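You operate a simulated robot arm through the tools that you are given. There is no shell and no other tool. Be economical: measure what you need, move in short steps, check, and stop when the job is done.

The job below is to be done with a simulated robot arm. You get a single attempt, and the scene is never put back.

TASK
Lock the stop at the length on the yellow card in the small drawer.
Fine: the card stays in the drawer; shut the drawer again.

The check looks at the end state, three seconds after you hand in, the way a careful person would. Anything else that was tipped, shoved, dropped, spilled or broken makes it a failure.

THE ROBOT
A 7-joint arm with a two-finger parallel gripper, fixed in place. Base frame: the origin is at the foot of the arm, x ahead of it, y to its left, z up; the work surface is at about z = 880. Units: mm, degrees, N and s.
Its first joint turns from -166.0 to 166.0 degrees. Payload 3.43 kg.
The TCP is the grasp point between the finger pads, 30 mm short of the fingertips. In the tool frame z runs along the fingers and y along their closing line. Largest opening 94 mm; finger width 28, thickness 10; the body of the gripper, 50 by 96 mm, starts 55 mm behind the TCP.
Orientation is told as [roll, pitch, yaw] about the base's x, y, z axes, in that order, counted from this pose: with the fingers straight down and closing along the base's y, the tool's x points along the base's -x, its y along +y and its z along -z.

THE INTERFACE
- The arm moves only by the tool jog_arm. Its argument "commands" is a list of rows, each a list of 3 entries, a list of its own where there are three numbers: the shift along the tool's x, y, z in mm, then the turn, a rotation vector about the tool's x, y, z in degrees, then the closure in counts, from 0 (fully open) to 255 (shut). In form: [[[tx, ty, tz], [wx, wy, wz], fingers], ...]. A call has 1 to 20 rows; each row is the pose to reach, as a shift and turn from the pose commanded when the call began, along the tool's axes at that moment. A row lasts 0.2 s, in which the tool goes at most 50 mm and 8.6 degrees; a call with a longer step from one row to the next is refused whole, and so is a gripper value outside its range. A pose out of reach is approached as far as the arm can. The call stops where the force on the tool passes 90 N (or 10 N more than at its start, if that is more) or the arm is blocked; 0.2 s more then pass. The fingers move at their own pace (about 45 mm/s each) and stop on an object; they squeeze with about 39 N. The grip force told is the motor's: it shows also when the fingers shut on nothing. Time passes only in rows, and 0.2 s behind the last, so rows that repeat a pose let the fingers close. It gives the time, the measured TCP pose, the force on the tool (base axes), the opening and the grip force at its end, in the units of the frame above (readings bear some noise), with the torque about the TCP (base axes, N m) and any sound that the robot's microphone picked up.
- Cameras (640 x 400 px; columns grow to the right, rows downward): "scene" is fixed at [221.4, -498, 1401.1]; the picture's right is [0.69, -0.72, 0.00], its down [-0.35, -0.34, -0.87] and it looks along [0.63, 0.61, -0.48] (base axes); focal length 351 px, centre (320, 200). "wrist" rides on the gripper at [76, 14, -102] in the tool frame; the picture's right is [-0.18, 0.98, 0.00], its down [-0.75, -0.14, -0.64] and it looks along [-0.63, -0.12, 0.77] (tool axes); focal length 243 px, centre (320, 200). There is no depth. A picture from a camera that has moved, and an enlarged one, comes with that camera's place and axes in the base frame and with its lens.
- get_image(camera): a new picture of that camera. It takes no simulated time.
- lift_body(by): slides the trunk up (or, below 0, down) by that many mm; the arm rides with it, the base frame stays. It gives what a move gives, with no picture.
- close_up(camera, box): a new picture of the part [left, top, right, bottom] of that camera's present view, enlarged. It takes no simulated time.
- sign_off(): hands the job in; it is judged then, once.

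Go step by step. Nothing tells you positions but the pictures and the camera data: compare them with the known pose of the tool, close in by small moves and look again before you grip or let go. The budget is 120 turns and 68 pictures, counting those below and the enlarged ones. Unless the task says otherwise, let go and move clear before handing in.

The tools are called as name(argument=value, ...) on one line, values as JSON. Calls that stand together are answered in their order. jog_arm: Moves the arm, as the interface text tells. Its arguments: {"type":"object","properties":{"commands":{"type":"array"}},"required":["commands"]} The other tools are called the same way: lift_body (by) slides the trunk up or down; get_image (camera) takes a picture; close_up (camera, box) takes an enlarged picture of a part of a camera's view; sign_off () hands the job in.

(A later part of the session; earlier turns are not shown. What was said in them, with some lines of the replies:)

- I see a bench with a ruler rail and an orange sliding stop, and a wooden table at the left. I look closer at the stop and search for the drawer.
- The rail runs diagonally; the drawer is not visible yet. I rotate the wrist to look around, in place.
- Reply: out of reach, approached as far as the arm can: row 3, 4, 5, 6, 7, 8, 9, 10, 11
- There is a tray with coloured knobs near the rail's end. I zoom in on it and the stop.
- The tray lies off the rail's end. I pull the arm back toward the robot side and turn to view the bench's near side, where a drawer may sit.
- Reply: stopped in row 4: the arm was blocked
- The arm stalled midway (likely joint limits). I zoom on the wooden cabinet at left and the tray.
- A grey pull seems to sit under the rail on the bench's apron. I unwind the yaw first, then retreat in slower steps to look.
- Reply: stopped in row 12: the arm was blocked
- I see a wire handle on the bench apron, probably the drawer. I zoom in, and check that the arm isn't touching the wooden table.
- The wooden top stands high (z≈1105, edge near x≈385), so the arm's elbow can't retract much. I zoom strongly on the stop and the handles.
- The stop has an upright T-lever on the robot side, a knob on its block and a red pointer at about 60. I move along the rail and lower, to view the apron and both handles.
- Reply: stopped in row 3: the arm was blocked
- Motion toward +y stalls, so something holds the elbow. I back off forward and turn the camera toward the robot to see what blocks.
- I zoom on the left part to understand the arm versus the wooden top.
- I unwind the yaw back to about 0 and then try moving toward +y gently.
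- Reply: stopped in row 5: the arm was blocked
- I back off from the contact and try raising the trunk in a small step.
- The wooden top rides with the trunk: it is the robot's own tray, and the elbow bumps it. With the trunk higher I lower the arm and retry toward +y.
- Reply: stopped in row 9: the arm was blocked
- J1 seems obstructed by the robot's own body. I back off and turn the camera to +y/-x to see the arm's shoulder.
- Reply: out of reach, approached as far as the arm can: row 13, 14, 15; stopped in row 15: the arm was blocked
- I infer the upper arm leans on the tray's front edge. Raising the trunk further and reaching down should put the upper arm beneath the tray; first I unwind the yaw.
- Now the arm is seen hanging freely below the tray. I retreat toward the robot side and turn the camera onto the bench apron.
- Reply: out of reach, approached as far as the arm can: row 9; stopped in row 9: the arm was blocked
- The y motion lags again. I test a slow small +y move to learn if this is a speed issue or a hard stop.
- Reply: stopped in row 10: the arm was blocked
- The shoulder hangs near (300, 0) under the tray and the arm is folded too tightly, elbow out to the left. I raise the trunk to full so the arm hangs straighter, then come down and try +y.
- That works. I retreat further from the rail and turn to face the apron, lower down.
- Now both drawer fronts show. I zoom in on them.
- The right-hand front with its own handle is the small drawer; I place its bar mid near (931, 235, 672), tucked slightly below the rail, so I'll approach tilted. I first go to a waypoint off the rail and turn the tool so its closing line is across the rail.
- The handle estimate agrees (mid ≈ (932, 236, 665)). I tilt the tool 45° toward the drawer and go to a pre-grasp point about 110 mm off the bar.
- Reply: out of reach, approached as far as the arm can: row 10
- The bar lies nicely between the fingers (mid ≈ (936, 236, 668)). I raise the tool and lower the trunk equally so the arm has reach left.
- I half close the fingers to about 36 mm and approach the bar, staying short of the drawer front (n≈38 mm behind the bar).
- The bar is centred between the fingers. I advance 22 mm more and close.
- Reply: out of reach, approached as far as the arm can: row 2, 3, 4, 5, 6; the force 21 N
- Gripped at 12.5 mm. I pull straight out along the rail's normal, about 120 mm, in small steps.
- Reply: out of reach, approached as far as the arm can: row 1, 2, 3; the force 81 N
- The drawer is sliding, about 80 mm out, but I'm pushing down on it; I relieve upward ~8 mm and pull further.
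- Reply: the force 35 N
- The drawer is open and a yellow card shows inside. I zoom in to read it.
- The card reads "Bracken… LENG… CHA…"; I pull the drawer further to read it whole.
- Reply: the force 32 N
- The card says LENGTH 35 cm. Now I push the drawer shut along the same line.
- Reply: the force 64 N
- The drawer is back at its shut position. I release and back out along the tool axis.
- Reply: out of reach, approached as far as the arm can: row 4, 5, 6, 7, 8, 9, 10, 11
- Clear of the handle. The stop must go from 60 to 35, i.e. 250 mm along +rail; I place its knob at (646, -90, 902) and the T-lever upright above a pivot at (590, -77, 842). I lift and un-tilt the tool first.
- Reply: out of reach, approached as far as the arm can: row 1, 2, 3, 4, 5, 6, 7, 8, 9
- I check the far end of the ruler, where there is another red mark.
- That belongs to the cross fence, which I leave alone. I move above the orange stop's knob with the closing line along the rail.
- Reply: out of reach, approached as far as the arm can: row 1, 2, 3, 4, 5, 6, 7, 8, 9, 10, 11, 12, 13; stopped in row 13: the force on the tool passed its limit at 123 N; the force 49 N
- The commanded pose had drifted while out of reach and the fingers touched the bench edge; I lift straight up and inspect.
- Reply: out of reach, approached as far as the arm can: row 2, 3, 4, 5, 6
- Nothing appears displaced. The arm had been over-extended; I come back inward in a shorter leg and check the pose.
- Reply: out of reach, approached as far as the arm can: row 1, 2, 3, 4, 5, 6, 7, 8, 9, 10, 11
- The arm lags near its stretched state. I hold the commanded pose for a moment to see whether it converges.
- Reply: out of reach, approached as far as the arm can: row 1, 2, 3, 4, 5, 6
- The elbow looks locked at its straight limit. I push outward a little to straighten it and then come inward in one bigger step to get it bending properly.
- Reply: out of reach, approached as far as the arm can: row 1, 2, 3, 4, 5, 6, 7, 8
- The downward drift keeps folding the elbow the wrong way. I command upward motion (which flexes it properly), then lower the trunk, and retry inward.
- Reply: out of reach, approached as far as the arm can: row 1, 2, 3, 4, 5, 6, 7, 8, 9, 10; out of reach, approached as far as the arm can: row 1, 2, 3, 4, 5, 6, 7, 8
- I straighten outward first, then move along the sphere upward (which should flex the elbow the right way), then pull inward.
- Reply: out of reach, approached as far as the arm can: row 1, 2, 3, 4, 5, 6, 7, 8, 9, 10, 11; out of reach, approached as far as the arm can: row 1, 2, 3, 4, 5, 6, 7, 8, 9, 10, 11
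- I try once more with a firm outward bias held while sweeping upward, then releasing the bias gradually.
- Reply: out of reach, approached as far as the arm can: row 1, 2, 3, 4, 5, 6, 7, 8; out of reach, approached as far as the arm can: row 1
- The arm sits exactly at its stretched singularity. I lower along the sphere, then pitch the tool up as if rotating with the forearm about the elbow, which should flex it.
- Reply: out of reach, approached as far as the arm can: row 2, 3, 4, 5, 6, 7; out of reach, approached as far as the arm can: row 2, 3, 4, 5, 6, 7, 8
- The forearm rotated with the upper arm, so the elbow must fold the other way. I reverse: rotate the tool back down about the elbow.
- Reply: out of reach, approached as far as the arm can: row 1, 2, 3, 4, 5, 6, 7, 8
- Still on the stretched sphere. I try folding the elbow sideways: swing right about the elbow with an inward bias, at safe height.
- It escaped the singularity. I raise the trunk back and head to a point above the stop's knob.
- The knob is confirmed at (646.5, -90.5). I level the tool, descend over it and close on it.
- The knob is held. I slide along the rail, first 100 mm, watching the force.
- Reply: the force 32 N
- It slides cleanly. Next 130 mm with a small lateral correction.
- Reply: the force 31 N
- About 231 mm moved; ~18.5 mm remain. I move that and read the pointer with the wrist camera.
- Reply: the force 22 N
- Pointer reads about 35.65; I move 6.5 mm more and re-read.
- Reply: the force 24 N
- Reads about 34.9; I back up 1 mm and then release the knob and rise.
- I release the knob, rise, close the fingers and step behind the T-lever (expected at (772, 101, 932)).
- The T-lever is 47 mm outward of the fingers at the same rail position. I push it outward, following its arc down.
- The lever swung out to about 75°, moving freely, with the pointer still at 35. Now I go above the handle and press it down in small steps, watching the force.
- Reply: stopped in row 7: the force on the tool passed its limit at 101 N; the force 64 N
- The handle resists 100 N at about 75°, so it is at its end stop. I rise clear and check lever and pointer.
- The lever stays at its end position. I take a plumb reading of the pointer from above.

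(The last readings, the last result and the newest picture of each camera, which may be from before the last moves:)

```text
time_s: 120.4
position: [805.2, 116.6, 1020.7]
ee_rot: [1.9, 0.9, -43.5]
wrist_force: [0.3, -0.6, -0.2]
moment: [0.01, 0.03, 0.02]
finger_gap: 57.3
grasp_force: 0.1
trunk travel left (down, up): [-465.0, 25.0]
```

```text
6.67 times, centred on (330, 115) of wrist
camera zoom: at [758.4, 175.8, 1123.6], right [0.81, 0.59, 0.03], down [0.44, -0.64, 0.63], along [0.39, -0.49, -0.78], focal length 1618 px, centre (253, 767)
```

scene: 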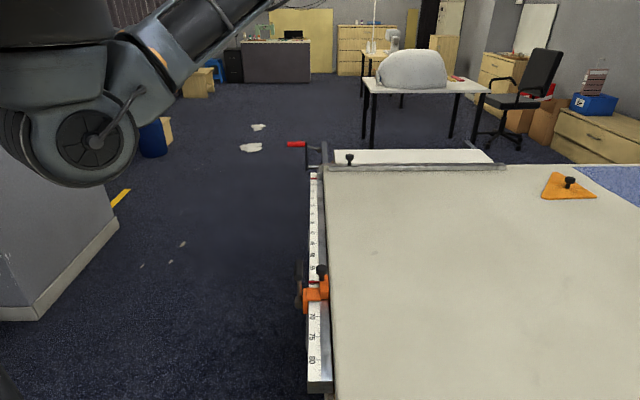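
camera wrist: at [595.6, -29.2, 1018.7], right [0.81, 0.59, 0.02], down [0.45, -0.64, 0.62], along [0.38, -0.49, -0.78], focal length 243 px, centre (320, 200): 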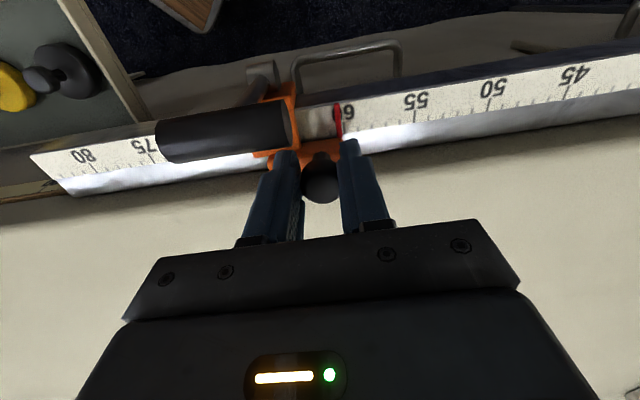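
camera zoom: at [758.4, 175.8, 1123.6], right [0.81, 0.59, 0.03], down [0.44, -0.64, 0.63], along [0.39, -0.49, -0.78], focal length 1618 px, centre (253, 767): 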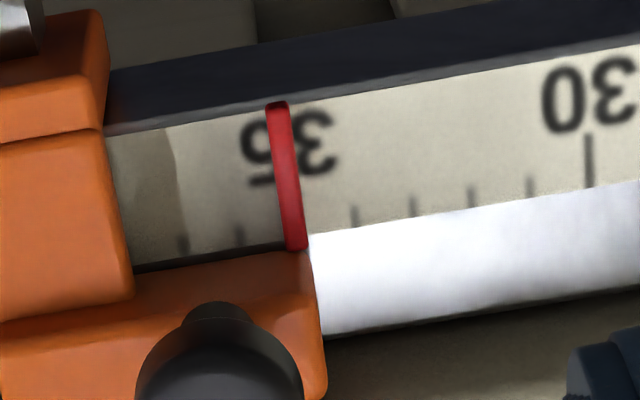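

The pointer reads 35.0–35.1 cm, with the lever at its end stop and the drawer shut. I rise clear and take a last look at the scene.

jog_arm(commands=[[[0, 0, -20], [0, 0, 0], 100], [[0, 0, -40], [0, 0, 0], 100], [[0, 0, -60], [0, 0, 0], 100]])

get_image(camera="wrist")

```text
time_s: 121.4
position: [793.8, 97.5, 1057.4]
ee_rot: [-2.1, -0.1, -43.4]
wrist_force: [-0.4, -0.9, 0.6]
moment: [-0.01, -0.01, 0.0]
finger_gap: 57.3
grasp_force: 0.1
trunk travel left (down, up): [-465.0, 25.0]
stopped in row 3: the arm was blocked; the commanded pose is now the measured one
```

```text
1 pictures are left
camera wrist: at [750.9, 163.3, 1157.5], right [0.81, 0.59, -0.04], down [0.47, -0.6, 0.65], along [0.36, -0.54, -0.76], focal length 243 px, centre (320, 200)
```

wrist: 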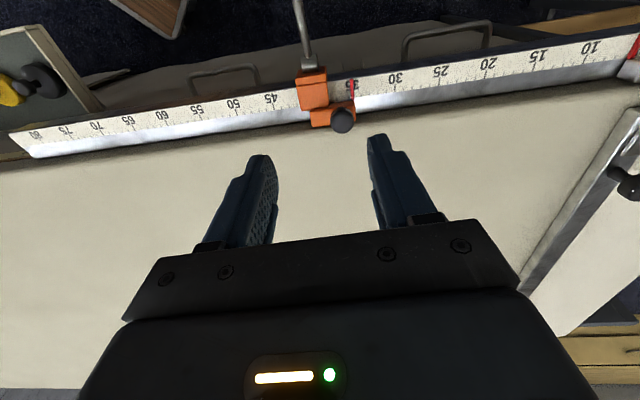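

The handle sits exactly at its original shut position (885, 190), the lever is swung out at its stop, the pointer is at 35, and the gripper is clear. I hand in.

sign_off()

```text
The job is handed in.
```

I set the stop to the 35 cm on the yellow card and swung its lever to what I take to be the locked position. I didn't test the lock by trying to push the stop.

- **Stop:** the pointer reads about 35.0–35.1 cm. The stop slid freely with the lever upright. The lever now rests about 75° outward and didn't move under 100 N.
- **Drawer:** the card is still inside and the drawer is shut, with its handle back at its starting position.
- **One bump:** on the way to the stop, the fingers hit the bench edge near the cross fence at about 120 N. Nothing looked moved in the pictures afterwards.
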